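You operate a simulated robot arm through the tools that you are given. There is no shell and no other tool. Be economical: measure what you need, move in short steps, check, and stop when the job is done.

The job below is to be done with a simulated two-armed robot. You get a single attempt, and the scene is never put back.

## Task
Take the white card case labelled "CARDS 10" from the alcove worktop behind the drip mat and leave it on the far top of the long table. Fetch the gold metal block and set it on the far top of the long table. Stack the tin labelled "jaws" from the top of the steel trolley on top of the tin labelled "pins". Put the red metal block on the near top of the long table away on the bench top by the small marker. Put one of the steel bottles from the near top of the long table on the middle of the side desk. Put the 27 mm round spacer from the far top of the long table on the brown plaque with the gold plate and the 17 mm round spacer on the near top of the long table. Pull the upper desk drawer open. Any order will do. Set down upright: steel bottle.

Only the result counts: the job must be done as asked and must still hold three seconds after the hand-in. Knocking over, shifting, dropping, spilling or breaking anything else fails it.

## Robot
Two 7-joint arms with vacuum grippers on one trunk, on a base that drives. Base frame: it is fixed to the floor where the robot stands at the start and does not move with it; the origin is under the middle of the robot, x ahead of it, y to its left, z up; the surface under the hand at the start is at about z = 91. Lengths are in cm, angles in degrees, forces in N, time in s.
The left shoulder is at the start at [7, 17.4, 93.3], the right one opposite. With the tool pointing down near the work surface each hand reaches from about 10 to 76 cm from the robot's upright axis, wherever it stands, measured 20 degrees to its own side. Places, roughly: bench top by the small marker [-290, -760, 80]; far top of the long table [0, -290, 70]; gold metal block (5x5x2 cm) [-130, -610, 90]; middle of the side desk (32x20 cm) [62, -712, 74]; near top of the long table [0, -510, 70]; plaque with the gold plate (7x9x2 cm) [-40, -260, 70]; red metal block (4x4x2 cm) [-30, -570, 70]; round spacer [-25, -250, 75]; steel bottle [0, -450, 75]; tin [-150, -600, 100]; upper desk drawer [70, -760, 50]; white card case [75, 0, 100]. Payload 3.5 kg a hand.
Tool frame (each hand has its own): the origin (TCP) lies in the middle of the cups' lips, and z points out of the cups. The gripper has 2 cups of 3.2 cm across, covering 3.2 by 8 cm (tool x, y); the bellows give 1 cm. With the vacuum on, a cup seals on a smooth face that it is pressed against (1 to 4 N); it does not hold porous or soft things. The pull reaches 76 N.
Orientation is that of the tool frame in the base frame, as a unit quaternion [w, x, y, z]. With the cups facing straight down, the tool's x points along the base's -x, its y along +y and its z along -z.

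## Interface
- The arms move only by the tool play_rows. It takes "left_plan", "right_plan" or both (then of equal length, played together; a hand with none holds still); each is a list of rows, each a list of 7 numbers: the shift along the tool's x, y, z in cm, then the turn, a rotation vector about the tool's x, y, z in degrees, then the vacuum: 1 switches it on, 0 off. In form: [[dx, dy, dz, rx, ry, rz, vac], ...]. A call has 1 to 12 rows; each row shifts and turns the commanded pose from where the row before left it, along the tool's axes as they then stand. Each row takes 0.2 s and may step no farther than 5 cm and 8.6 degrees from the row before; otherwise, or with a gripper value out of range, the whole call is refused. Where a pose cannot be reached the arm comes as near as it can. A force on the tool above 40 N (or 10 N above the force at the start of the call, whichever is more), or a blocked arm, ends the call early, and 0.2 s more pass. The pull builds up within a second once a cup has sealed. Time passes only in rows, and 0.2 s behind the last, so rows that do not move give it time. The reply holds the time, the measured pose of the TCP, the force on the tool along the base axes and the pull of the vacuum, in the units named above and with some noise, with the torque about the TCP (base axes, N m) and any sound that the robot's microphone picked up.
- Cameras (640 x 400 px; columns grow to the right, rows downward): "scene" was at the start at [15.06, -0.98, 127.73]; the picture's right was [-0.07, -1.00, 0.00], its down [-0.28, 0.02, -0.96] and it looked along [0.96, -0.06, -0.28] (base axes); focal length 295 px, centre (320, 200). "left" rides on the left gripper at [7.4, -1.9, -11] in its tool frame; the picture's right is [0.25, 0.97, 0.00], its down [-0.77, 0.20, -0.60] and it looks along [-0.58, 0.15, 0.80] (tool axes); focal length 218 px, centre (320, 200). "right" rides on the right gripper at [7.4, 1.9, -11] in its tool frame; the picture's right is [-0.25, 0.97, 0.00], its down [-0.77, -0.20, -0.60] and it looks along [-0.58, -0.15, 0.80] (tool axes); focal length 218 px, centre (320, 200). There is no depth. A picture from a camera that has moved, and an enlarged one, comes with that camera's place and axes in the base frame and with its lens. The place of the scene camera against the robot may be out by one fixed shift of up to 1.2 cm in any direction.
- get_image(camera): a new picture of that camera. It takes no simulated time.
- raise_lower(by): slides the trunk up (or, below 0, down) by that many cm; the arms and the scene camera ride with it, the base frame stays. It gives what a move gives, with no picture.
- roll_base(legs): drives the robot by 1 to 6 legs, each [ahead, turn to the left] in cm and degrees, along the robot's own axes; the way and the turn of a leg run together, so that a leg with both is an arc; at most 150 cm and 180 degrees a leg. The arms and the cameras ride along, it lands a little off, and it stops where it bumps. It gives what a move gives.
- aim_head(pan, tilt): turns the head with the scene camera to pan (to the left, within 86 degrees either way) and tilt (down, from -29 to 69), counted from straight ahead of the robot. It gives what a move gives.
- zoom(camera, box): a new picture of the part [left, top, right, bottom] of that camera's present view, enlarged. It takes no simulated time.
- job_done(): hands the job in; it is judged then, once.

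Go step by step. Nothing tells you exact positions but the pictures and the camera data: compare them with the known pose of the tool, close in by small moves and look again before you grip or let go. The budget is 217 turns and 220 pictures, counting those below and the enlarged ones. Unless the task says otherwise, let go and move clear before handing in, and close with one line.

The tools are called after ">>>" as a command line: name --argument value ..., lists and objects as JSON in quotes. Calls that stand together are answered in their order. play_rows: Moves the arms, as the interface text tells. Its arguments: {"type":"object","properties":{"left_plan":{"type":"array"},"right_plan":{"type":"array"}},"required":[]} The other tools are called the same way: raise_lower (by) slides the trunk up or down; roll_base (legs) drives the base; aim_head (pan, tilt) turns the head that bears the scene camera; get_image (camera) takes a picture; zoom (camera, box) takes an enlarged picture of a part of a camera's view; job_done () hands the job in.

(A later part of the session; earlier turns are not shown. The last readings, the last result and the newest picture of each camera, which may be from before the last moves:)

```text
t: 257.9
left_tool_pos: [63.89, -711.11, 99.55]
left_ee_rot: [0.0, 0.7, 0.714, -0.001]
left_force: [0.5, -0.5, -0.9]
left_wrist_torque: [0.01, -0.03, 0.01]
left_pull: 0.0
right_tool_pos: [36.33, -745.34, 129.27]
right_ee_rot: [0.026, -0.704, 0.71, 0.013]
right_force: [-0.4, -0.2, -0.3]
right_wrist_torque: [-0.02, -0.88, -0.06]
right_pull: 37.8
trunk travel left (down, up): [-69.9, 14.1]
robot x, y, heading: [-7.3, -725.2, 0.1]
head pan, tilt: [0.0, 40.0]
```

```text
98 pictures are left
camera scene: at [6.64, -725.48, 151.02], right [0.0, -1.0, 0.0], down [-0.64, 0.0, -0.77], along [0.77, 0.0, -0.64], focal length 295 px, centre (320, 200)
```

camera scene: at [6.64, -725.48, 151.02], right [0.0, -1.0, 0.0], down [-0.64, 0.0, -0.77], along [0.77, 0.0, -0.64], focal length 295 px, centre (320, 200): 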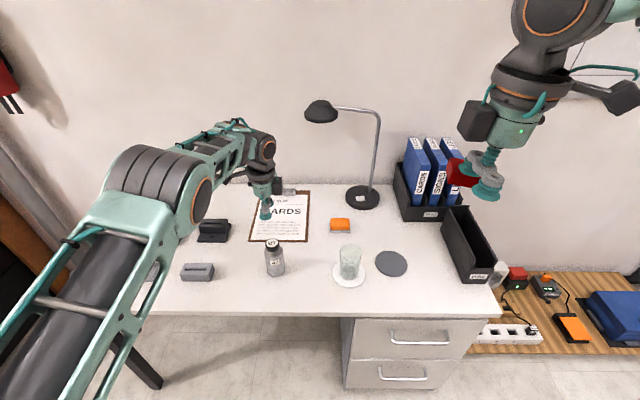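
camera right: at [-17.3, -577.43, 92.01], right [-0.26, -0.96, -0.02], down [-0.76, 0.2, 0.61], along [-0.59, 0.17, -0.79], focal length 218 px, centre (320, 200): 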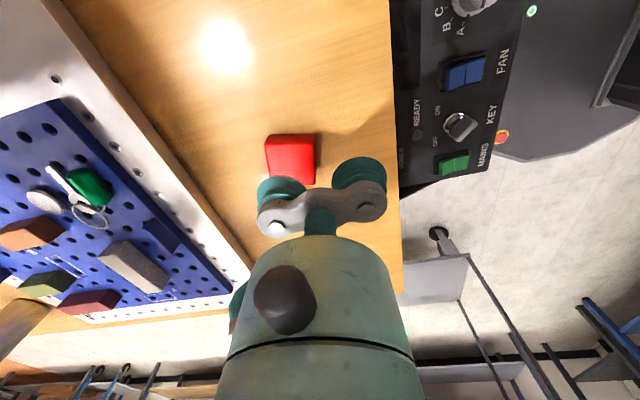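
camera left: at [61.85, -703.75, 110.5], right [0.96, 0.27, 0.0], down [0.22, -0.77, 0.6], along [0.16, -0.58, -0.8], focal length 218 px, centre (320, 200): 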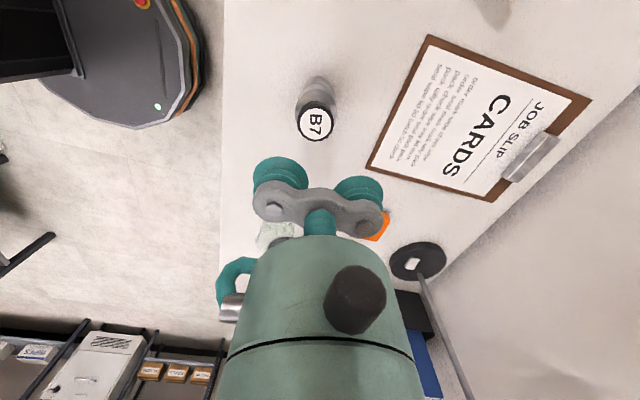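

The bottle stands on the desk. Next, the upper drawer (face x≈50, y −735…−769, z 46…70) with the left hand: reposition the robot to y≈−765 by a reverse diagonal.

>>> roll_base --legs '[[-20, 0], [0, 40], [-62, 0], [0, -40]]'

>>> get_image --camera "scene"

```text
t: 263.8
left_tool_pos: [-14.55, -701.85, 99.1]
left_ee_rot: [0.005, 0.443, 0.897, -0.004]
left_force: [0.3, 0.7, -0.2]
left_wrist_torque: [-0.06, 0.01, -0.03]
left_pull: 0.1
right_tool_pos: [-16.47, -745.5, 129.54]
right_ee_rot: [-0.022, 0.889, -0.457, -0.02]
right_force: [0.1, 0.1, -1.4]
right_wrist_torque: [0.49, -0.72, -0.04]
right_pull: 38.0
trunk travel left (down, up): [-69.9, 14.1]
robot x, y, heading: [-62.8, -757.6, 33.8]
head pan, tilt: [0.0, 40.0]
stopped in leg 3: the robot was blocked; the commanded pose is now the measured one
```

```text
97 pictures are left
camera scene: at [-51.01, -749.41, 151.03], right [0.56, -0.83, 0.01], down [-0.53, -0.36, -0.77], along [0.64, 0.42, -0.64], focal length 295 px, centre (320, 200)
```

scene: 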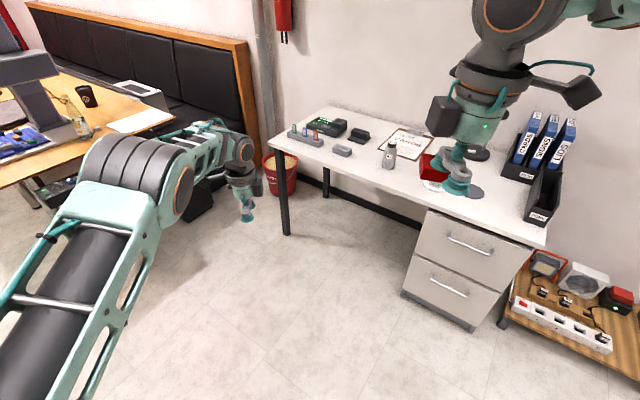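

The base bumped something behind (probably a bench leg). I'll pull forward, and zigzag to about (−45, −757), then check behind.

>>> roll_base --legs '[[12, 0], [0, -68], [10, 0]]'

>>> aim_head --pan -85 --tilt 30

>>> get_image --camera "scene"

```text
t: 268.8
left_tool_pos: [24.79, -781.13, 99.5]
left_ee_rot: [0.001, 0.869, 0.495, -0.001]
left_force: [0.2, -0.4, -1.3]
left_wrist_torque: [-0.01, 0.02, 0.03]
left_pull: 0.1
right_tool_pos: [-16.75, -795.75, 129.46]
right_ee_rot: [0.033, -0.479, 0.877, 0.006]
right_force: [0.3, 0.2, -1.3]
right_wrist_torque: [-0.5, -0.74, -0.04]
right_pull: 38.1
trunk travel left (down, up): [-69.9, 14.1]
robot x, y, heading: [-44.35, -756.91, -34.6]
head pan, tilt: [0.0, 40.0]
```

```text
t: 270.4
left_tool_pos: [24.79, -781.13, 99.32]
left_ee_rot: [0.0, 0.87, 0.494, -0.002]
left_force: [-0.3, -1.0, -0.4]
left_wrist_torque: [-0.03, 0.0, -0.02]
left_pull: 0.1
right_tool_pos: [-16.67, -795.59, 129.26]
right_ee_rot: [0.032, -0.478, 0.878, 0.007]
right_force: [-0.2, 0.1, -0.7]
right_wrist_torque: [-0.48, -0.75, -0.07]
right_pull: 37.8
trunk travel left (down, up): [-69.9, 14.1]
robot x, y, heading: [-43.82, -757.11, -34.3]
head pan, tilt: [-85.0, 30.0]
```

```text
96 pictures are left
camera scene: at [-43.79, -767.64, 152.56], right [-0.87, 0.49, 0.0], down [0.25, 0.44, -0.87], along [-0.43, -0.75, -0.5], focal length 295 px, centre (320, 200)
```

scene: 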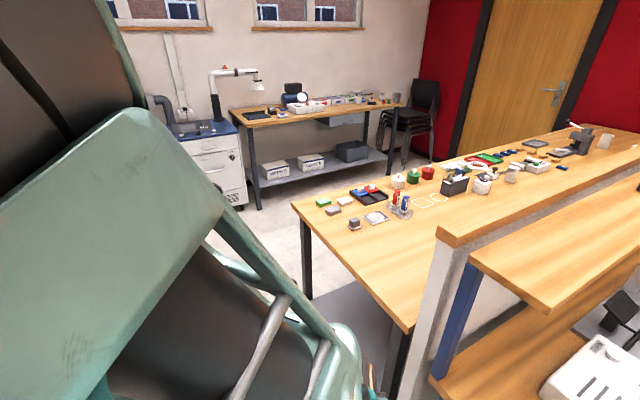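

Bench looks undisturbed. Turn to heading 0, lower the trunk, and pitch the left tool to point forward.

>>> roll_base --legs '[[0, 34.4]]'

>>> raise_lower --by -40

>>> play_rows --left_plan '[[0, 0, 0, -8.2, 0, 0, 0], [0, 0, 0, -8.2, 0, 0, 0], [0, 0, 0, -8.2, 0, 0, 0], [0, 0, 0, -8.2, 0, 0, 0], [0, 0, 0, -8.2, 0, 0, 0], [0, 0, 0, -8.2, 0, 0, 0], [0, 0, 0, -8.2, 0, 0, 0], [0, 0, 0, -8.2, 0, 0, 0], [0, 0, 0, -8.2, 0, 0, 0], [0, 0, 0, -8.2, 0, 0, 0], [0, 0, 0, -8, 0, 0, 0]]'

>>> aim_head --pan 0 --tilt 35

>>> get_image --camera "scene"

>>> get_image --camera "left"

```text
t: 272.4
left_tool_pos: [26.56, -737.51, 99.25]
left_ee_rot: [0.0, 0.683, 0.73, -0.002]
left_force: [0.2, 0.3, 1.6]
left_wrist_torque: [0.02, 0.04, -0.01]
left_pull: 0.1
right_tool_pos: [0.74, -773.14, 129.34]
right_ee_rot: [-0.028, 0.719, -0.694, -0.016]
right_force: [1.1, -0.4, -0.9]
right_wrist_torque: [0.02, -0.85, -0.05]
right_pull: 37.6
trunk travel left (down, up): [-69.9, 14.1]
robot x, y, heading: [-44.57, -756.6, 0.2]
head pan, tilt: [-85.0, 30.0]
```

```text
t: 276.3
left_tool_pos: [26.55, -737.47, 59.27]
left_ee_rot: [0.001, 0.683, 0.731, -0.001]
left_force: [0.0, 0.1, 0.0]
left_wrist_torque: [0.04, -0.01, 0.0]
left_pull: 0.1
right_tool_pos: [0.76, -773.09, 89.37]
right_ee_rot: [-0.029, 0.718, -0.695, -0.016]
right_force: [0.1, 1.2, -1.1]
right_wrist_torque: [0.09, -0.89, -0.04]
right_pull: 38.0
trunk travel left (down, up): [-29.9, 54.1]
robot x, y, heading: [-44.42, -756.68, 0.2]
head pan, tilt: [-85.0, 30.0]
```

```text
t: 278.7
left_tool_pos: [26.42, -737.61, 59.28]
left_ee_rot: [0.484, 0.482, 0.518, 0.515]
left_force: [0.6, -1.4, 1.4]
left_wrist_torque: [0.03, -0.02, -0.01]
left_pull: 0.2
right_tool_pos: [0.79, -773.01, 89.44]
right_ee_rot: [-0.028, 0.719, -0.694, -0.016]
right_force: [-1.0, -0.5, -1.3]
right_wrist_torque: [0.0, -0.86, -0.04]
right_pull: 38.2
trunk travel left (down, up): [-29.9, 54.1]
robot x, y, heading: [-44.02, -756.55, 0.3]
head pan, tilt: [-85.0, 30.0]
```

```text
t: 280.2
left_tool_pos: [26.53, -737.41, 59.32]
left_ee_rot: [0.483, 0.482, 0.518, 0.516]
left_force: [-1.0, -0.1, 0.2]
left_wrist_torque: [-0.03, -0.04, 0.01]
left_pull: 0.1
right_tool_pos: [0.77, -773.21, 89.39]
right_ee_rot: [-0.029, 0.718, -0.695, -0.016]
right_force: [0.0, -0.5, -0.8]
right_wrist_torque: [0.03, -0.88, -0.04]
right_pull: 37.6
trunk travel left (down, up): [-29.9, 54.1]
robot x, y, heading: [-44.09, -756.8, -0.3]
head pan, tilt: [0.0, 35.0]
```

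```text
95 pictures are left
camera scene: at [-29.63, -756.89, 111.77], right [0.0, -1.0, 0.0], down [-0.57, 0.0, -0.82], along [0.82, 0.0, -0.57], focal length 295 px, centre (320, 200)
```

scene: 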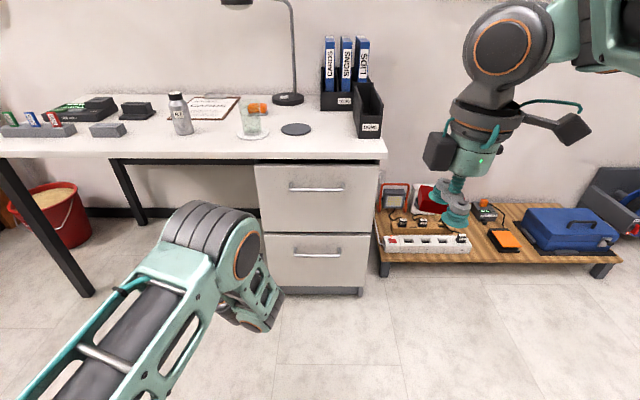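

```text
94 pictures are left
camera left: at [15.04, -730.96, 57.37], right [-0.02, 0.26, 0.97], down [-0.55, -0.81, 0.21], along [0.84, -0.53, 0.15], focal length 218 px, centre (320, 200)
```

left: 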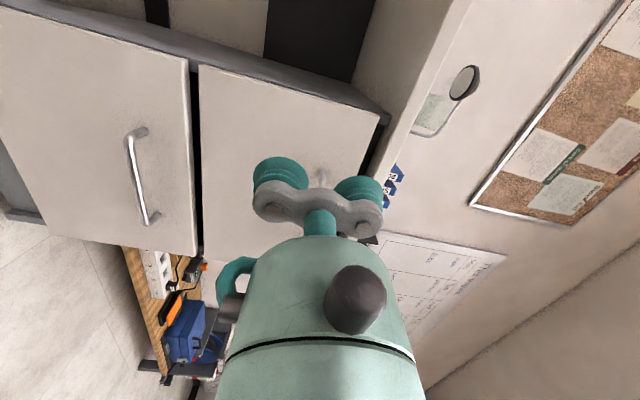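

The upper drawer face spans y −736…−774, z 44…70, handle at z≈64. I'll aim at (49, −755.5, 53), squaring the tool.

>>> roll_base --legs '[[8, 0]]'

>>> play_rows --left_plan '[[-4, -1.5, 0, 0, -4, 0, 0], [-4, -1.5, 0, 0, 0, 0, 0], [-4, -1.5, 0, 0, 0, 0, 0], [-4, -1.5, 0, 0, 0, 0, 0], [-2.4, 0, 0, 0, 0, 0, 0]]'

>>> get_image --camera "left"

>>> get_image --camera "scene"

```text
t: 281.3
left_tool_pos: [34.64, -737.51, 59.16]
left_ee_rot: [0.483, 0.483, 0.518, 0.515]
left_force: [0.2, 0.3, -0.1]
left_wrist_torque: [0.03, 0.01, 0.01]
left_pull: 0.2
right_tool_pos: [8.91, -773.09, 89.38]
right_ee_rot: [-0.028, 0.718, -0.695, -0.016]
right_force: [0.4, 0.4, -1.8]
right_wrist_torque: [0.02, -0.85, -0.07]
right_pull: 37.8
trunk travel left (down, up): [-29.9, 54.1]
robot x, y, heading: [-36.51, -756.41, 0.3]
head pan, tilt: [0.0, 35.0]
```

```text
t: 282.5
left_tool_pos: [34.85, -755.75, 53.28]
left_ee_rot: [0.501, 0.501, 0.501, 0.498]
left_force: [-0.2, -0.4, -0.2]
left_wrist_torque: [-0.01, 0.0, 0.01]
left_pull: 0.1
right_tool_pos: [8.76, -773.03, 89.41]
right_ee_rot: [-0.029, 0.718, -0.695, -0.016]
right_force: [-0.3, 0.1, -0.4]
right_wrist_torque: [0.01, -0.84, -0.07]
right_pull: 37.6
trunk travel left (down, up): [-29.9, 54.1]
robot x, y, heading: [-36.14, -756.34, 0.1]
head pan, tilt: [0.0, 35.0]
```

```text
93 pictures are left
camera left: at [23.87, -748.5, 51.41], right [0.0, 0.26, 0.97], down [-0.61, -0.77, 0.2], along [0.8, -0.59, 0.15], focal length 218 px, centre (320, 200)
```

left: 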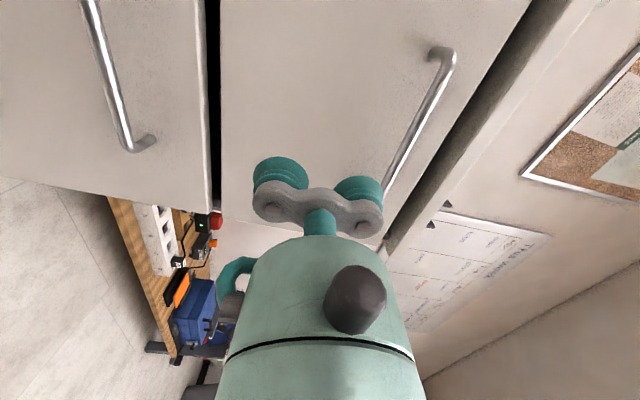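

```text
92 pictures are left
camera scene: at [-21.57, -756.88, 111.78], right [0.0, -1.0, 0.0], down [-0.57, 0.0, -0.82], along [0.82, 0.0, -0.57], focal length 295 px, centre (320, 200)
```

scene: 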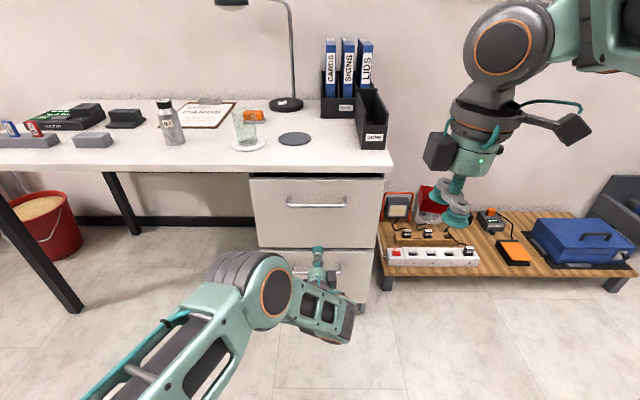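

Aligned below the handle. Drive 10 closer, then press with the arm.

>>> roll_base --legs '[[10, 0]]'

>>> play_rows --left_plan '[[0, -0.5, 1.5, 0, 0, 0, 1], [0, 0, 1, 0, 0, 0, 1], [0, 0, 0.7, 0, 0, 0, 1], [0, 0, 0.6, 0, 0, 0, 1], [0, 0, 0.5, 0, 0, 0, 1], [0, 0, 0.4, 0, 0, 0, 1], [0, 0, 0.4, 0, 0, 0, 1], [0, 0, 0, 0, 0, 0, 1], [0, 0, 0, 0, 0, 0, 1]]'

>>> get_image --camera "left"

```text
t: 283.7
left_tool_pos: [44.94, -755.59, 53.29]
left_ee_rot: [0.5, 0.5, 0.501, 0.498]
left_force: [-0.6, 0.6, -0.9]
left_wrist_torque: [-0.04, -0.03, 0.0]
left_pull: 0.0
right_tool_pos: [18.84, -773.11, 89.38]
right_ee_rot: [-0.028, 0.718, -0.695, -0.017]
right_force: [-0.2, -0.2, -1.1]
right_wrist_torque: [-0.01, -0.87, -0.03]
right_pull: 37.8
trunk travel left (down, up): [-29.9, 54.1]
robot x, y, heading: [-26.08, -756.44, 0.2]
head pan, tilt: [0.0, 35.0]
```

```text
t: 285.4
left_tool_pos: [49.56, -755.69, 52.96]
left_ee_rot: [0.502, 0.499, 0.5, 0.499]
left_force: [-15.1, 2.3, 9.9]
left_wrist_torque: [-0.61, 0.16, -0.31]
left_pull: 75.9
right_tool_pos: [18.46, -772.95, 89.57]
right_ee_rot: [-0.029, 0.719, -0.694, -0.016]
right_force: [0.1, -0.2, -0.7]
right_wrist_torque: [0.05, -0.88, -0.05]
right_pull: 37.0
trunk travel left (down, up): [-29.9, 54.1]
robot x, y, heading: [-26.15, -756.11, 0.2]
head pan, tilt: [0.0, 35.0]
stopped in row 8 (left hand): the force on the tool passed its limit at 40 N (the readings are from after the stop); the commanded pose is now the measured one
```

```text
91 pictures are left
camera left: at [38.63, -748.4, 50.98], right [0.0, 0.26, 0.97], down [-0.61, -0.77, 0.2], along [0.8, -0.59, 0.15], focal length 218 px, centre (320, 200)
```

left: 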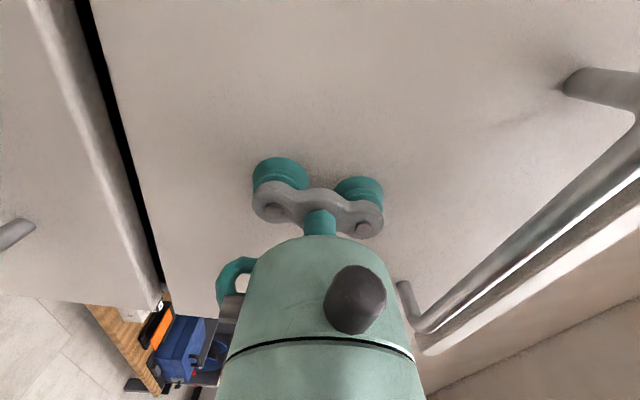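

Both cups sealed on the drawer face. Pulling it open by driving back.

>>> roll_base --legs '[[-10, 0]]'

>>> roll_base --legs '[[-14, 0]]'

>>> get_image --camera "scene"

```text
t: 286.6
left_tool_pos: [39.74, -755.63, 52.79]
left_ee_rot: [0.501, 0.499, 0.501, 0.498]
left_force: [-1.2, 9.8, 18.2]
left_wrist_torque: [-0.47, 0.2, -0.31]
left_pull: 75.6
right_tool_pos: [8.53, -772.96, 89.35]
right_ee_rot: [-0.03, 0.719, -0.694, -0.016]
right_force: [-0.4, -0.1, -1.0]
right_wrist_torque: [0.01, -0.88, -0.05]
right_pull: 38.1
trunk travel left (down, up): [-29.9, 54.1]
robot x, y, heading: [-36.02, -756.6, 0.5]
head pan, tilt: [0.0, 35.0]
```

```text
t: 287.9
left_tool_pos: [25.79, -755.52, 53.02]
left_ee_rot: [0.501, 0.499, 0.501, 0.5]
left_force: [-1.6, 9.3, 13.7]
left_wrist_torque: [-0.61, 0.18, -0.36]
left_pull: 75.0
right_tool_pos: [-5.42, -772.96, 89.47]
right_ee_rot: [-0.03, 0.72, -0.693, -0.015]
right_force: [-0.2, -0.3, -1.5]
right_wrist_torque: [-0.01, -0.89, -0.06]
right_pull: 37.6
trunk travel left (down, up): [-29.9, 54.1]
robot x, y, heading: [-50.14, -756.42, 0.6]
head pan, tilt: [0.0, 35.0]
```

```text
90 pictures are left
camera scene: at [-35.91, -756.82, 111.81], right [0.01, -1.0, 0.0], down [-0.57, 0.0, -0.82], along [0.82, 0.01, -0.57], focal length 295 px, centre (320, 200)
```

scene: 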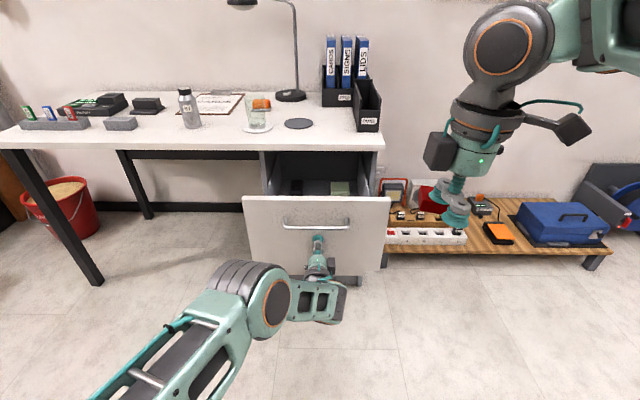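

Open by 24 cm. I'll pull a little more with the arm, then release.

>>> play_rows --left_plan '[[0, 0, -1.5, 0, 0, 0, 1], [0, 0, -1.5, 0, 0, 0, 1], [0, 0, -1.5, 0, 0, 0, 1], [0, 0, -1.5, 0, 0, 0, 1]]'

>>> play_rows --left_plan '[[0, 0, 0.2, 0, 0, 0, 0], [0, 0, 0, 0, 0, 0, 0], [0, 0, 0, 0, 0, 0, 0], [0, 0, 0, 0, 0, 0, 0], [0, 0, 0, 0, 0, 0, 0], [0, 0, -1, 0, 0, 0, 0], [0, 0, -3, 0, 0, 0, 0]]'

>>> get_image --camera "scene"

```text
t: 288.9
left_tool_pos: [19.78, -755.44, 52.87]
left_ee_rot: [0.5, 0.499, 0.501, 0.5]
left_force: [0.2, 3.8, 10.7]
left_wrist_torque: [-0.62, 0.2, -0.28]
left_pull: 75.3
right_tool_pos: [-5.46, -772.97, 89.43]
right_ee_rot: [-0.03, 0.72, -0.693, -0.016]
right_force: [-0.2, -0.4, -1.2]
right_wrist_torque: [0.03, -0.87, -0.05]
right_pull: 37.6
trunk travel left (down, up): [-29.9, 54.1]
robot x, y, heading: [-50.21, -756.88, 0.6]
head pan, tilt: [0.0, 35.0]
```

```text
t: 290.5
left_tool_pos: [16.01, -755.61, 52.71]
left_ee_rot: [0.499, 0.499, 0.502, 0.5]
left_force: [-0.3, 0.5, -0.3]
left_wrist_torque: [-0.02, -0.04, 0.03]
left_pull: 0.1
right_tool_pos: [-5.18, -773.06, 89.35]
right_ee_rot: [-0.028, 0.72, -0.694, -0.017]
right_force: [-0.5, 0.4, -0.9]
right_wrist_torque: [0.03, -0.86, -0.04]
right_pull: 37.6
trunk travel left (down, up): [-29.9, 54.1]
robot x, y, heading: [-49.96, -756.77, 0.4]
head pan, tilt: [0.0, 35.0]
```

```text
89 pictures are left
camera scene: at [-35.69, -756.91, 111.78], right [0.01, -1.0, 0.0], down [-0.57, 0.0, -0.82], along [0.82, 0.01, -0.57], focal length 295 px, centre (320, 200)
```

scene: 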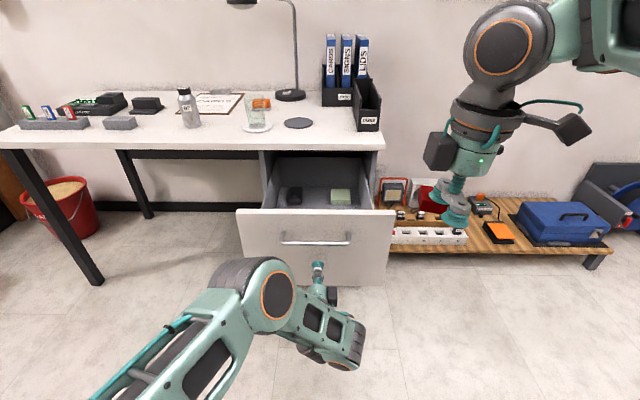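

The drawer is open ~30 cm. Raise the trunk and turn the left tool down again.

>>> play_rows --left_plan '[[0, 0, -4, 0, 0, 0, 0], [0, 0, -3, 0, 0, 0, 0]]'

>>> raise_lower --by 40

>>> play_rows --left_plan '[[0, 0, 0, 8.2, 0, 0, 0], [0, 0, 0, 8.2, 0, 0, 0], [0, 0, 0, 8.2, 0, 0, 0], [0, 0, 0, 8.2, 0, 0, 0], [0, 0, 0, 8.2, 0, 0, 0], [0, 0, 0, 8.2, 0, 0, 0], [0, 0, 0, 8.2, 0, 0, 0], [0, 0, 0, 8.2, 0, 0, 0], [0, 0, 0, 8.2, 0, 0, 0], [0, 0, 0, 8.2, 0, 0, 0], [0, 0, 0, 8, 0, 0, 0]]'

>>> roll_base --legs '[[0, 90], [66, 0], [0, 90]]'

>>> aim_head --pan 20 --tilt 25

>>> get_image --camera "scene"

```text
t: 291.1
left_tool_pos: [8.86, -755.71, 52.81]
left_ee_rot: [0.499, 0.5, 0.5, 0.501]
left_force: [0.0, -0.6, 0.6]
left_wrist_torque: [0.02, 0.05, 0.07]
left_pull: 0.0
left hand out of reach, approached as far as the arm can: row 1
right_tool_pos: [-5.4, -773.14, 89.54]
right_ee_rot: [-0.03, 0.72, -0.694, -0.016]
right_force: [-1.4, -0.7, -1.5]
right_wrist_torque: [0.1, -0.92, -0.04]
right_pull: 37.6
trunk travel left (down, up): [-29.9, 54.1]
robot x, y, heading: [-50.23, -756.66, 0.4]
head pan, tilt: [0.0, 35.0]
```

```text
t: 294.9
left_tool_pos: [9.02, -755.73, 92.73]
left_ee_rot: [0.499, 0.5, 0.502, 0.499]
left_force: [-1.3, 0.0, 0.1]
left_wrist_torque: [-0.01, -0.02, 0.01]
left_pull: 0.1
right_tool_pos: [-5.31, -772.94, 129.41]
right_ee_rot: [-0.029, 0.719, -0.694, -0.016]
right_force: [0.0, -0.5, -0.8]
right_wrist_torque: [0.02, -0.86, -0.08]
right_pull: 37.9
trunk travel left (down, up): [-69.9, 14.1]
robot x, y, heading: [-50.31, -756.47, 0.4]
head pan, tilt: [0.0, 35.0]
```

```text
t: 297.3
left_tool_pos: [12.43, -759.96, 86.12]
left_ee_rot: [0.0, 0.707, 0.708, -0.001]
left_force: [0.3, 0.0, -0.2]
left_wrist_torque: [0.04, 0.05, 0.0]
left_pull: 0.0
left hand out of reach, approached as far as the arm can: row 6, 7, 8
right_tool_pos: [-5.32, -773.2, 129.23]
right_ee_rot: [-0.028, 0.719, -0.694, -0.017]
right_force: [-0.7, 0.3, -0.2]
right_wrist_torque: [0.03, -0.88, -0.03]
right_pull: 37.5
trunk travel left (down, up): [-69.9, 14.1]
robot x, y, heading: [-50.06, -756.67, 0.2]
head pan, tilt: [0.0, 35.0]
```

```text
t: 308.6
left_tool_pos: [-113.8, -688.56, 86.03]
left_ee_rot: [-0.001, 0.712, -0.702, -0.001]
left_force: [0.2, -0.3, -0.2]
left_wrist_torque: [0.01, 0.01, 0.01]
left_pull: 0.1
right_tool_pos: [-96.12, -675.1, 129.36]
right_ee_rot: [0.016, 0.69, 0.723, -0.028]
right_force: [0.4, -1.5, -0.4]
right_wrist_torque: [-0.05, 0.87, -0.03]
right_pull: 38.0
trunk travel left (down, up): [-69.9, 14.1]
robot x, y, heading: [-50.78, -691.04, -179.1]
head pan, tilt: [0.0, 35.0]
```

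```text
t: 309.4
left_tool_pos: [-113.74, -688.58, 86.09]
left_ee_rot: [-0.002, 0.712, -0.702, -0.001]
left_force: [0.3, 0.4, -0.4]
left_wrist_torque: [0.01, -0.02, 0.01]
left_pull: 0.0
right_tool_pos: [-96.18, -675.08, 129.34]
right_ee_rot: [0.016, 0.69, 0.723, -0.028]
right_force: [0.6, -0.7, -1.3]
right_wrist_torque: [-0.04, 0.85, -0.1]
right_pull: 38.4
trunk travel left (down, up): [-69.9, 14.1]
robot x, y, heading: [-51.04, -691.19, -179.2]
head pan, tilt: [20.0, 25.0]
```

```text
88 pictures are left
camera scene: at [-64.01, -694.7, 153.35], right [-0.36, 0.93, 0.0], down [0.4, 0.15, -0.91], along [-0.85, -0.32, -0.42], focal length 295 px, centre (320, 200)
```

scene: 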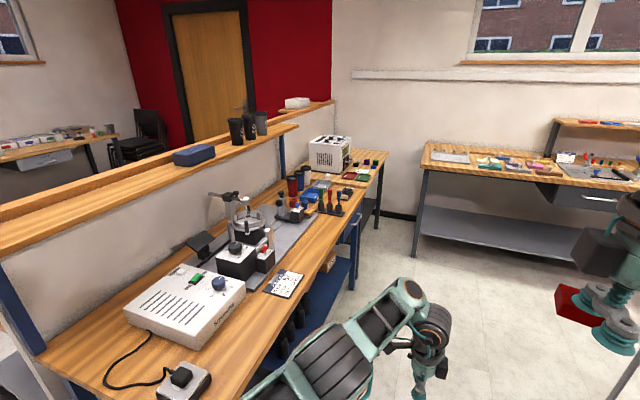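

I see benches along the wall; the target (−290, −760) is at the far bench end. Driving west and facing it.

>>> roll_base --legs '[[120, -0.8], [110, 0]]'

>>> aim_head --pan 60 --tilt 30

>>> get_image --camera "scene"

```text
t: 318.5
left_tool_pos: [-292.53, -689.79, 85.77]
left_ee_rot: [0.005, -0.703, 0.711, -0.005]
left_force: [8.3, 5.8, 3.9]
left_wrist_torque: [-0.08, 0.12, -0.29]
left_pull: 0.0
right_tool_pos: [-275.2, -676.54, 129.43]
right_ee_rot: [0.016, 0.693, 0.72, -0.028]
right_force: [-0.2, -0.2, -0.8]
right_wrist_torque: [-0.02, 0.92, -0.06]
right_pull: 37.4
trunk travel left (down, up): [-69.9, 14.1]
robot x, y, heading: [-230.62, -692.82, -179.5]
head pan, tilt: [20.0, 25.0]
stopped in leg 2: the force on the tool passed its limit at 197 N (the readings are from after the stop); the commanded pose is now the measured one
```

```text
t: 319.6
left_tool_pos: [-292.56, -689.77, 85.81]
left_ee_rot: [0.004, -0.704, 0.71, -0.006]
left_force: [8.8, 3.6, 4.3]
left_wrist_torque: [-0.04, 0.15, -0.13]
left_pull: 0.1
right_tool_pos: [-275.23, -676.41, 129.44]
right_ee_rot: [0.016, 0.693, 0.72, -0.03]
right_force: [-0.7, 0.1, -1.9]
right_wrist_torque: [-0.03, 0.86, -0.05]
right_pull: 38.3
trunk travel left (down, up): [-69.9, 14.1]
robot x, y, heading: [-230.76, -692.91, -179.4]
head pan, tilt: [60.0, 30.0]
```

```text
87 pictures are left
camera scene: at [-239.08, -701.0, 152.58], right [-0.87, 0.49, 0.0], down [0.25, 0.43, -0.87], along [-0.43, -0.75, -0.5], focal length 295 px, centre (320, 200)
```

scene: 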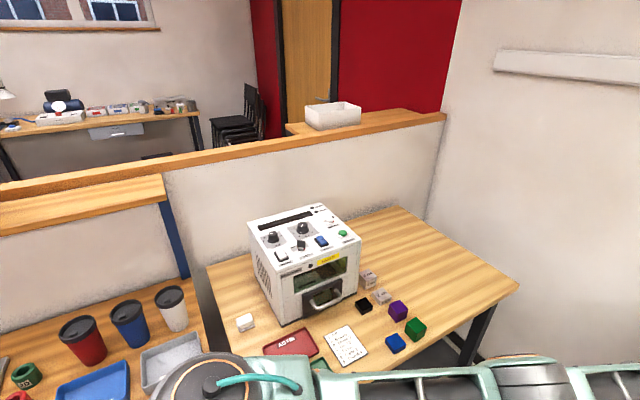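

The left hand hit the west bench's edge. Backing off and inspecting.

>>> roll_base --legs '[[-25, 0]]'

>>> aim_head --pan 0 --tilt 25

>>> get_image --camera "scene"

```text
t: 321.4
left_tool_pos: [-267.91, -689.61, 85.78]
left_ee_rot: [0.006, -0.704, 0.71, -0.007]
left_force: [0.6, -0.7, 0.3]
left_wrist_torque: [-0.01, -0.02, 0.05]
left_pull: 0.0
right_tool_pos: [-250.67, -676.28, 129.24]
right_ee_rot: [0.018, 0.694, 0.72, -0.029]
right_force: [-0.1, -0.1, -1.5]
right_wrist_torque: [-0.03, 0.88, -0.08]
right_pull: 37.5
trunk travel left (down, up): [-69.9, 14.1]
robot x, y, heading: [-205.86, -692.36, -179.7]
head pan, tilt: [60.0, 30.0]
```

```text
t: 322.7
left_tool_pos: [-267.78, -689.7, 85.77]
left_ee_rot: [0.004, -0.704, 0.71, -0.007]
left_force: [-0.3, -0.6, 0.2]
left_wrist_torque: [0.01, 0.03, 0.02]
left_pull: 0.0
right_tool_pos: [-250.69, -676.21, 129.38]
right_ee_rot: [0.017, 0.693, 0.72, -0.029]
right_force: [-0.9, 0.1, -1.1]
right_wrist_torque: [-0.03, 0.86, -0.1]
right_pull: 37.8
trunk travel left (down, up): [-69.9, 14.1]
robot x, y, heading: [-205.9, -692.37, -179.7]
head pan, tilt: [0.0, 25.0]
```

```text
86 pictures are left
camera scene: at [-219.22, -693.08, 153.35], right [-0.01, 1.0, 0.0], down [0.42, 0.0, -0.91], along [-0.91, -0.01, -0.42], focal length 295 px, centre (320, 200)
```

scene: 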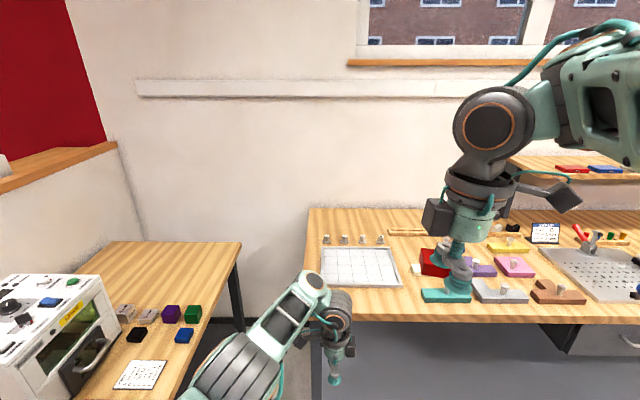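

West bench is undisturbed. Zooming on the small bench on the left.

>>> zoom --camera "scene" --box '[60, 240, 260, 400]'

>>> aim_head --pan 35 --tilt 38

>>> get_image --camera "scene"

```text
2.50 times, centred on (160, 320) of scene
camera zoom: at [-219.22, -693.08, 153.35], right [-0.01, 1.0, 0.0], down [0.42, 0.0, -0.91], along [-0.91, -0.01, -0.42], focal length 736 px, centre (720, -100)
```

zoom: 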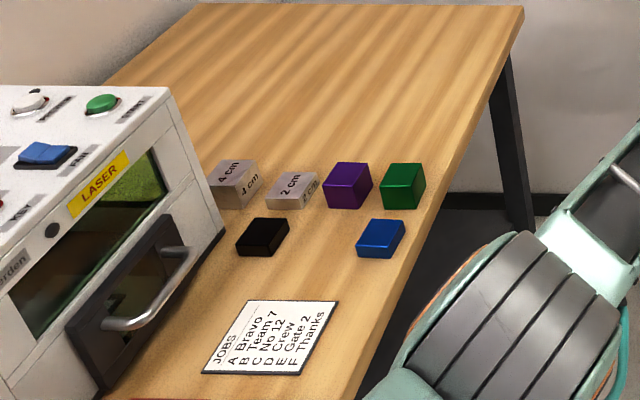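

```text
t: 323.7
left_tool_pos: [-267.72, -689.58, 85.79]
left_ee_rot: [0.005, -0.704, 0.71, -0.007]
left_force: [0.3, -0.4, 0.2]
left_wrist_torque: [0.02, -0.01, 0.01]
left_pull: 0.0
right_tool_pos: [-250.67, -676.35, 129.23]
right_ee_rot: [0.017, 0.694, 0.72, -0.029]
right_force: [-0.7, 0.6, -1.3]
right_wrist_torque: [-0.02, 0.89, -0.02]
right_pull: 37.9
trunk travel left (down, up): [-69.9, 14.1]
robot x, y, heading: [-206.14, -693.05, -179.5]
head pan, tilt: [35.0, 38.0]
```

```text
84 pictures are left
camera scene: at [-217.06, -698.0, 151.32], right [-0.58, 0.82, 0.0], down [0.5, 0.36, -0.79], along [-0.64, -0.46, -0.62], focal length 295 px, centre (320, 200)
```

scene: 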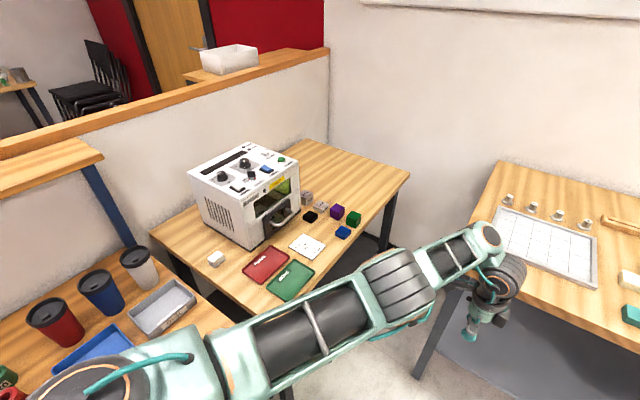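

The "small marker" is the laser marker on the small bench (x −243…−332, y −790…−728); a free spot is at about (−303, −748). I'll raise both hands, drive ahead 45 and face the bench.

>>> raise_lower --by 13

>>> play_rows --left_plan '[[0, 0, -4, 0, 0, 0, 0], [0, 0, -4, 0, 0, 0, 0], [0, 0, -4, 0, 0, 0, 0], [0, 0, -4, 0, 0, 0, 0], [0, 0, -4, 0, 0, 0, 0]]'

```text
t: 325.3
left_tool_pos: [-267.85, -689.6, 98.7]
left_ee_rot: [0.005, -0.704, 0.71, -0.007]
left_force: [1.2, 0.1, -0.6]
left_wrist_torque: [0.0, 0.01, -0.02]
left_pull: 0.0
right_tool_pos: [-250.62, -676.23, 142.34]
right_ee_rot: [0.017, 0.693, 0.721, -0.028]
right_force: [0.6, 0.0, -1.5]
right_wrist_torque: [-0.04, 0.89, -0.06]
right_pull: 37.9
trunk travel left (down, up): [-82.9, 1.1]
robot x, y, heading: [-205.9, -692.6, -179.7]
head pan, tilt: [35.0, 38.0]
```

```text
t: 326.5
left_tool_pos: [-267.74, -689.55, 104.71]
left_ee_rot: [0.005, -0.704, 0.711, -0.004]
left_force: [0.2, -0.3, 0.1]
left_wrist_torque: [0.02, -0.02, 0.03]
left_pull: 0.0
left hand out of reach, approached as far as the arm can: row 2, 3, 4, 5
right_tool_pos: [-250.66, -676.2, 142.44]
right_ee_rot: [0.018, 0.693, 0.72, -0.028]
right_force: [-0.1, 0.2, -0.5]
right_wrist_torque: [-0.01, 0.89, -0.06]
right_pull: 37.7
trunk travel left (down, up): [-82.9, 1.1]
robot x, y, heading: [-205.7, -692.35, -179.4]
head pan, tilt: [35.0, 38.0]
```

>>> play_rows --left_plan '[[4.5, 0, 0, 0, 0, 0, 0], [4.5, 0, 0, 0, 0, 0, 0], [4.5, 0, 0, 0, 0, 0, 0], [3, 0, -3, 0, 0, 0, 0], [0, 0, -4, 0, 0, 0, 0], [0, 0, -4, 0, 0, 0, 0], [0, 0, -4, 0, 0, 0, 0]]'

```text
t: 328.1
left_tool_pos: [-272.19, -698.45, 106.09]
left_ee_rot: [0.003, 0.711, -0.703, -0.006]
left_force: [0.7, 1.4, -0.2]
left_wrist_torque: [-0.01, 0.05, 0.01]
left_pull: 0.0
left hand out of reach, approached as far as the arm can: row 1, 2, 3, 4, 5, 6, 7
right_tool_pos: [-250.58, -676.37, 142.26]
right_ee_rot: [0.018, 0.693, 0.72, -0.028]
right_force: [-0.8, 0.2, -1.3]
right_wrist_torque: [0.0, 0.87, -0.01]
right_pull: 37.7
trunk travel left (down, up): [-82.9, 1.1]
robot x, y, heading: [-205.86, -692.96, -179.6]
head pan, tilt: [35.0, 38.0]
```

The left arm is in an awkward pose; I'll turn its tool back to the default yaw.

>>> play_rows --left_plan '[[0, 0, 0, 0, 0, -8.2, 0], [0, 0, 0, 0, 0, -8.2, 0], [0, 0, 0, 0, 0, -8.2, 0], [0, 0, 0, 0, 0, -8.2, 0], [0, 0, 0, 0, 0, -8.2, 0], [0, 0, 0, 0, 0, -8.2, 0], [0, 0, 0, 0, 0, -8.2, 0], [0, 0, 0, 0, 0, -8.2, 0], [0, 0, 0, 0, 0, -8.2, 0], [0, 0, 0, 0, 0, -8.2, 0], [0, 0, 0, 0, 0, -8, 0]]'

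>>> play_rows --left_plan '[[0, 3, -3, 0, 0, 0, 0], [0, 3, -3, 0, 0, 0, 0], [0, 3, -3, 0, 0, 0, 0], [0, 3, -3, 0, 0, 0, 0]]'

>>> get_image --camera "left"

```text
t: 330.5
left_tool_pos: [-272.07, -700.41, 102.72]
left_ee_rot: [0.0, 1.0, -0.002, 0.008]
left_force: [0.7, 0.8, 0.3]
left_wrist_torque: [0.0, 0.01, -0.03]
left_pull: 0.0
left hand out of reach, approached as far as the arm can: row 1, 2
right_tool_pos: [-250.68, -676.24, 142.27]
right_ee_rot: [0.016, 0.693, 0.72, -0.028]
right_force: [-0.9, -0.4, -0.7]
right_wrist_torque: [-0.01, 0.88, -0.07]
right_pull: 38.1
trunk travel left (down, up): [-82.9, 1.1]
robot x, y, heading: [-205.97, -692.59, -179.8]
head pan, tilt: [35.0, 38.0]
```

```text
t: 331.5
left_tool_pos: [-273.99, -705.3, 106.46]
left_ee_rot: [0.0, 1.0, 0.009, -0.011]
left_force: [0.6, -0.2, -0.3]
left_wrist_torque: [0.03, 0.0, 0.0]
left_pull: 0.1
left hand out of reach, approached as far as the arm can: row 1, 2, 3, 4
right_tool_pos: [-250.63, -676.15, 142.37]
right_ee_rot: [0.018, 0.693, 0.72, -0.028]
right_force: [-0.5, 1.8, -1.7]
right_wrist_torque: [-0.01, 0.87, -0.06]
right_pull: 38.0
trunk travel left (down, up): [-82.9, 1.1]
robot x, y, heading: [-205.91, -692.78, -179.6]
head pan, tilt: [35.0, 38.0]
```

```text
83 pictures are left
camera left: at [-266.48, -703.25, 117.31], right [0.27, -0.96, -0.01], down [-0.75, -0.21, 0.62], along [-0.6, -0.16, -0.78], focal length 218 px, centre (320, 200)
```

left: 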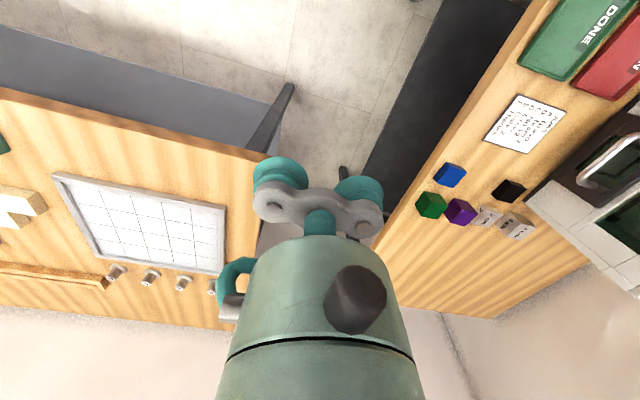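

>>> play_rows --left_plan '[[4, 0, 0, 0, 0, 0, 0], [4, 0, 0, 0, 0, 0, 0], [4, 0, -2, 0, 0, 0, 0], [2, 0, -4, 0, 0, 0, 0], [0, 0, -4, 0, 0, 0, 0]]'

```text
t: 332.7
left_tool_pos: [-273.59, -704.77, 105.66]
left_ee_rot: [-0.001, 1.0, 0.004, -0.004]
left_force: [0.8, 1.0, 0.3]
left_wrist_torque: [0.02, 0.0, -0.01]
left_pull: 0.0
left hand out of reach, approached as far as the arm can: row 1, 2, 3, 4, 5
right_tool_pos: [-250.74, -676.16, 142.34]
right_ee_rot: [0.016, 0.693, 0.72, -0.029]
right_force: [0.5, 0.0, -1.1]
right_wrist_torque: [-0.03, 0.86, -0.02]
right_pull: 37.3
trunk travel left (down, up): [-82.9, 1.1]
robot x, y, heading: [-205.71, -692.37, -179.5]
head pan, tilt: [35.0, 38.0]
```

>>> play_rows --left_plan '[[0, 0, 4, 0, 0, 0, 0], [0, 0, 4, 0, 0, 0, 0], [0, 0, 4, 0, 0, 0, 0], [4, 0, 0, 0, 0, 0, 0], [4, 0, 0, 0, 0, 0, 0]]'

>>> aim_head --pan 40 --tilt 15

>>> get_image --camera "scene"

```text
t: 333.9
left_tool_pos: [-264.98, -705.17, 93.92]
left_ee_rot: [0.001, 1.0, -0.002, 0.009]
left_force: [1.4, -0.2, 0.1]
left_wrist_torque: [0.04, 0.02, 0.01]
left_pull: 0.1
left hand out of reach, approached as far as the arm can: row 1
right_tool_pos: [-250.47, -676.48, 142.5]
right_ee_rot: [0.016, 0.693, 0.72, -0.028]
right_force: [1.2, 0.5, -0.8]
right_wrist_torque: [-0.04, 0.91, -0.03]
right_pull: 38.1
trunk travel left (down, up): [-82.9, 1.1]
robot x, y, heading: [-205.67, -692.64, -179.4]
head pan, tilt: [35.0, 38.0]
```

```text
t: 334.7
left_tool_pos: [-265.13, -704.83, 93.95]
left_ee_rot: [0.0, 1.0, -0.002, 0.008]
left_force: [0.0, 0.0, -0.2]
left_wrist_torque: [0.0, 0.0, 0.01]
left_pull: 0.1
right_tool_pos: [-250.68, -676.32, 142.32]
right_ee_rot: [0.017, 0.693, 0.72, -0.029]
right_force: [0.7, 0.3, 0.1]
right_wrist_torque: [0.01, 0.81, -0.06]
right_pull: 37.6
trunk travel left (down, up): [-82.9, 1.1]
robot x, y, heading: [-205.92, -692.78, -179.6]
head pan, tilt: [40.0, 15.0]
```

```text
82 pictures are left
camera scene: at [-217.19, -698.99, 167.96], right [-0.65, 0.76, 0.0], down [0.2, 0.17, -0.97], along [-0.73, -0.63, -0.26], focal length 295 px, centre (320, 200)
```

scene: 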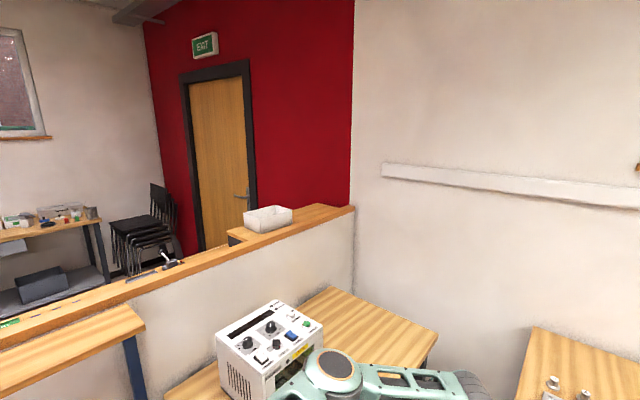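

Retraction works now; continue pulling in and up.

>>> play_rows --left_plan '[[4, 0, 0, 0, 0, 0, 0], [4, 0, 0, 0, 0, 0, 0], [4, 0, 0, 0, 0, 0, 0], [4, 0, 0, 0, 0, 0, 0], [0, 0, -3, 0, 0, 0, 0], [0, 0, -3, 0, 0, 0, 0], [0, 0, -3, 0, 0, 0, 0], [0, 0, -3, 0, 0, 0, 0]]'

```text
t: 336.5
left_tool_pos: [-249.04, -704.99, 106.21]
left_ee_rot: [0.003, 1.0, -0.005, 0.009]
left_force: [0.3, -0.1, 0.1]
left_wrist_torque: [-0.02, 0.02, 0.0]
left_pull: 0.0
right_tool_pos: [-250.5, -676.17, 142.24]
right_ee_rot: [0.017, 0.693, 0.72, -0.029]
right_force: [-0.1, -1.0, -0.2]
right_wrist_torque: [-0.03, 0.89, -0.03]
right_pull: 37.9
trunk travel left (down, up): [-82.9, 1.1]
robot x, y, heading: [-205.17, -692.81, -179.5]
head pan, tilt: [40.0, 15.0]
```

>>> play_rows --left_plan '[[0, 0, -3, 0, 0, 0, 0], [0, 0, -3, 0, 0, 0, 0], [0, 0, -3, 0, 0, 0, 0], [0, 0, -3, 0, 0, 0, 0]]'

>>> roll_base --legs '[[44, 0], [0, 90]]'

>>> aim_head --pan -20 --tilt 42

>>> get_image --camera "scene"

>>> get_image --camera "right"

```text
t: 337.5
left_tool_pos: [-249.39, -705.11, 118.13]
left_ee_rot: [0.001, 1.0, -0.004, 0.009]
left_force: [0.8, -1.0, -0.3]
left_wrist_torque: [0.02, 0.01, 0.02]
left_pull: 0.1
right_tool_pos: [-250.58, -676.28, 142.42]
right_ee_rot: [0.016, 0.694, 0.72, -0.029]
right_force: [-0.9, -0.1, -0.9]
right_wrist_torque: [-0.04, 0.9, -0.09]
right_pull: 37.7
trunk travel left (down, up): [-82.9, 1.1]
robot x, y, heading: [-205.65, -692.55, -179.4]
head pan, tilt: [40.0, 15.0]
```

```text
t: 344.0
left_tool_pos: [-237.99, -736.9, 118.1]
left_ee_rot: [-0.005, 0.717, 0.697, 0.008]
left_force: [0.4, 0.9, 0.4]
left_wrist_torque: [-0.03, 0.0, 0.03]
left_pull: 0.1
right_tool_pos: [-266.73, -737.55, 142.26]
right_ee_rot: [0.033, -0.008, 0.999, -0.009]
right_force: [0.5, -0.1, -1.1]
right_wrist_torque: [-0.81, -0.02, -0.02]
right_pull: 37.8
trunk travel left (down, up): [-82.9, 1.1]
robot x, y, heading: [-249.77, -692.79, -90.6]
head pan, tilt: [40.0, 15.0]
```

```text
t: 345.3
left_tool_pos: [-237.95, -737.02, 118.1]
left_ee_rot: [-0.005, 0.717, 0.697, 0.006]
left_force: [-0.6, -0.4, -0.3]
left_wrist_torque: [-0.02, -0.01, 0.0]
left_pull: 0.0
right_tool_pos: [-266.8, -737.51, 142.36]
right_ee_rot: [0.031, -0.008, 0.999, -0.009]
right_force: [-0.2, 0.5, -1.4]
right_wrist_torque: [-0.88, -0.02, -0.05]
right_pull: 37.8
trunk travel left (down, up): [-82.9, 1.1]
robot x, y, heading: [-249.32, -693.16, -90.7]
head pan, tilt: [-20.0, 42.0]
```

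```text
81 pictures are left
camera scene: at [-251.76, -706.13, 163.73], right [-0.94, 0.35, 0.0], down [0.24, 0.63, -0.74], along [-0.26, -0.7, -0.67], focal length 295 px, centre (320, 200)
```

scene: 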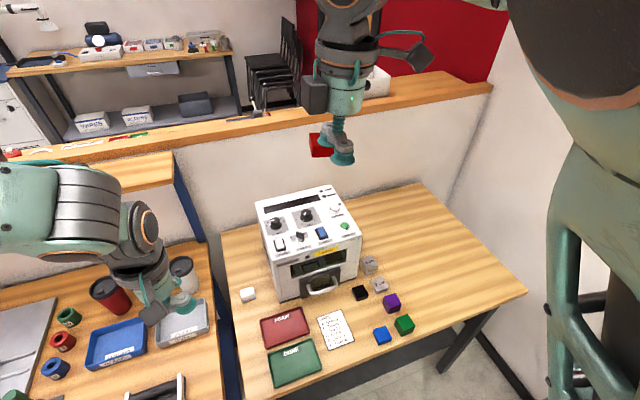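

```text
80 pictures are left
camera right: at [-274.68, -735.57, 152.87], right [0.24, 0.97, 0.0], down [0.73, -0.18, 0.66], along [0.64, -0.16, -0.76], focal length 218 px, centre (320, 200)
```

right: 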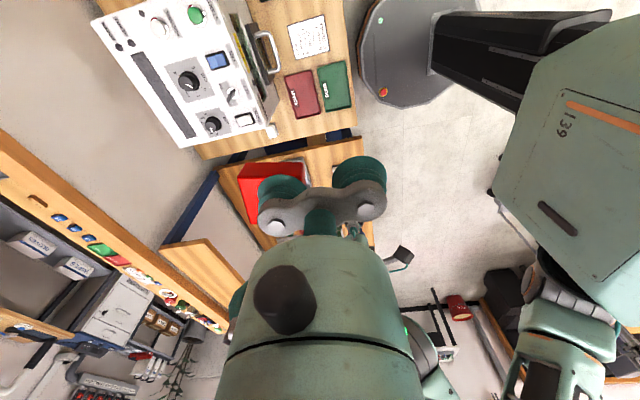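

A free spot lies right of the cubes at about (−301, −740). First retract the left hand from over the bench and swing the right hand out.

>>> play_rows --left_plan '[[4, 0, 0, 0, 0, 0, 0], [4, 0, 0, 0, 0, 0, 0], [4, 0, 0, 0, 0, 0, 0], [4, 0, 0, 0, 0, 0, 0], [3, 0, 0, 0, 0, 0, 0], [0, 0, 0, 0, 0, 0, 0], [0, 0, 0, 0, 0, 0, 0], [0, 0, 0, 0, 0, 0, 0]]' --right_plan '[[4.3, 0, 0, -1, 3.6, 0, 1], [4.3, 0, 0, 0, 0, 0, 1], [4.3, 0, 0, 0, 0, 0, 1], [4.3, 0, 0, 0, 0, 0, 1], [4.3, 0, 0, 0, 0, 0, 1], [4.3, 0, 0, 0, 0, 0, 1], [4.3, 0, 0, 0, 0, 0, 1], [4, 0, 0, 0, 0, 0, 1]]'

>>> get_image --camera "scene"

```text
t: 347.1
left_tool_pos: [-240.52, -722.14, 119.31]
left_ee_rot: [-0.003, 0.717, 0.697, 0.01]
left_force: [-0.1, -0.7, 0.3]
left_wrist_torque: [0.01, -0.04, 0.01]
left_pull: 0.0
left hand out of reach, approached as far as the arm can: row 4, 5
right_tool_pos: [-301.54, -737.98, 141.82]
right_ee_rot: [0.003, -0.009, 1.0, 0.0]
right_force: [-0.6, 0.0, 0.4]
right_wrist_torque: [-0.01, -0.03, 0.01]
right_pull: 0.1
trunk travel left (down, up): [-82.9, 1.1]
robot x, y, heading: [-249.72, -693.27, -90.9]
head pan, tilt: [-20.0, 42.0]
```

```text
79 pictures are left
camera scene: at [-252.47, -706.0, 163.72], right [-0.94, 0.35, 0.0], down [0.24, 0.63, -0.74], along [-0.26, -0.7, -0.67], focal length 295 px, centre (320, 200)
```

scene: 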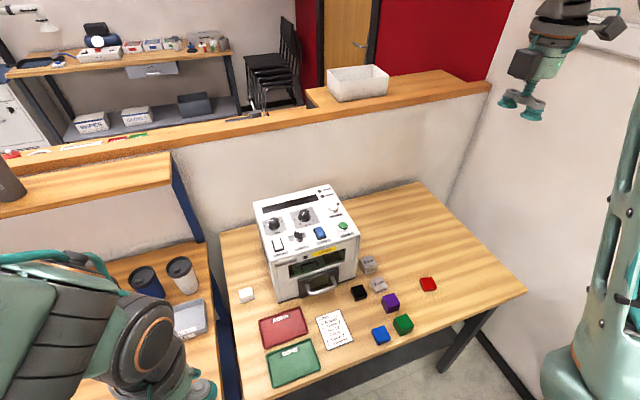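

The red block slipped off during the swing and landed on the bench, right at the intended spot. Checking its state closely.

>>> zoom --camera "scene" --box '[330, 230, 490, 350]'

>>> get_image --camera "right"

```text
3.33 times, centred on (410, 290) of scene
camera zoom: at [-252.47, -706.0, 163.72], right [-0.94, 0.35, 0.0], down [0.24, 0.63, -0.74], along [-0.26, -0.7, -0.67], focal length 982 px, centre (20, -100)
```

zoom: 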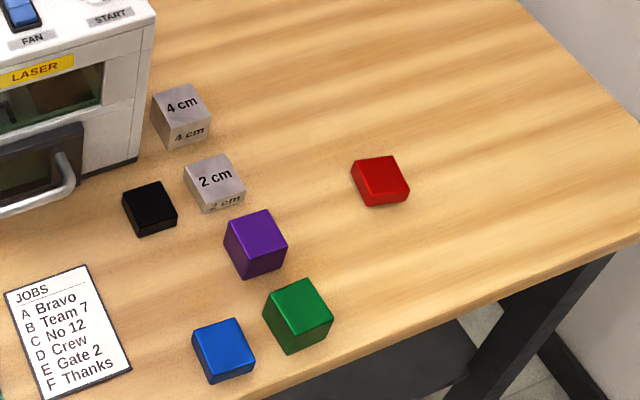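

```text
77 pictures are left
camera right: at [-308.81, -736.25, 152.83], right [0.24, 0.97, 0.0], down [0.77, -0.19, 0.61], along [0.59, -0.14, -0.79], focal length 218 px, centre (320, 200)
```

right: 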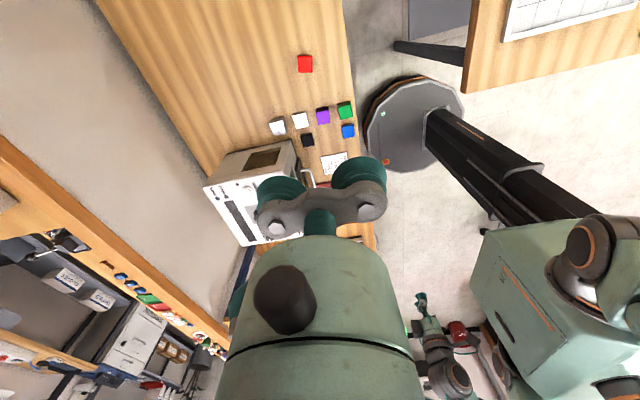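

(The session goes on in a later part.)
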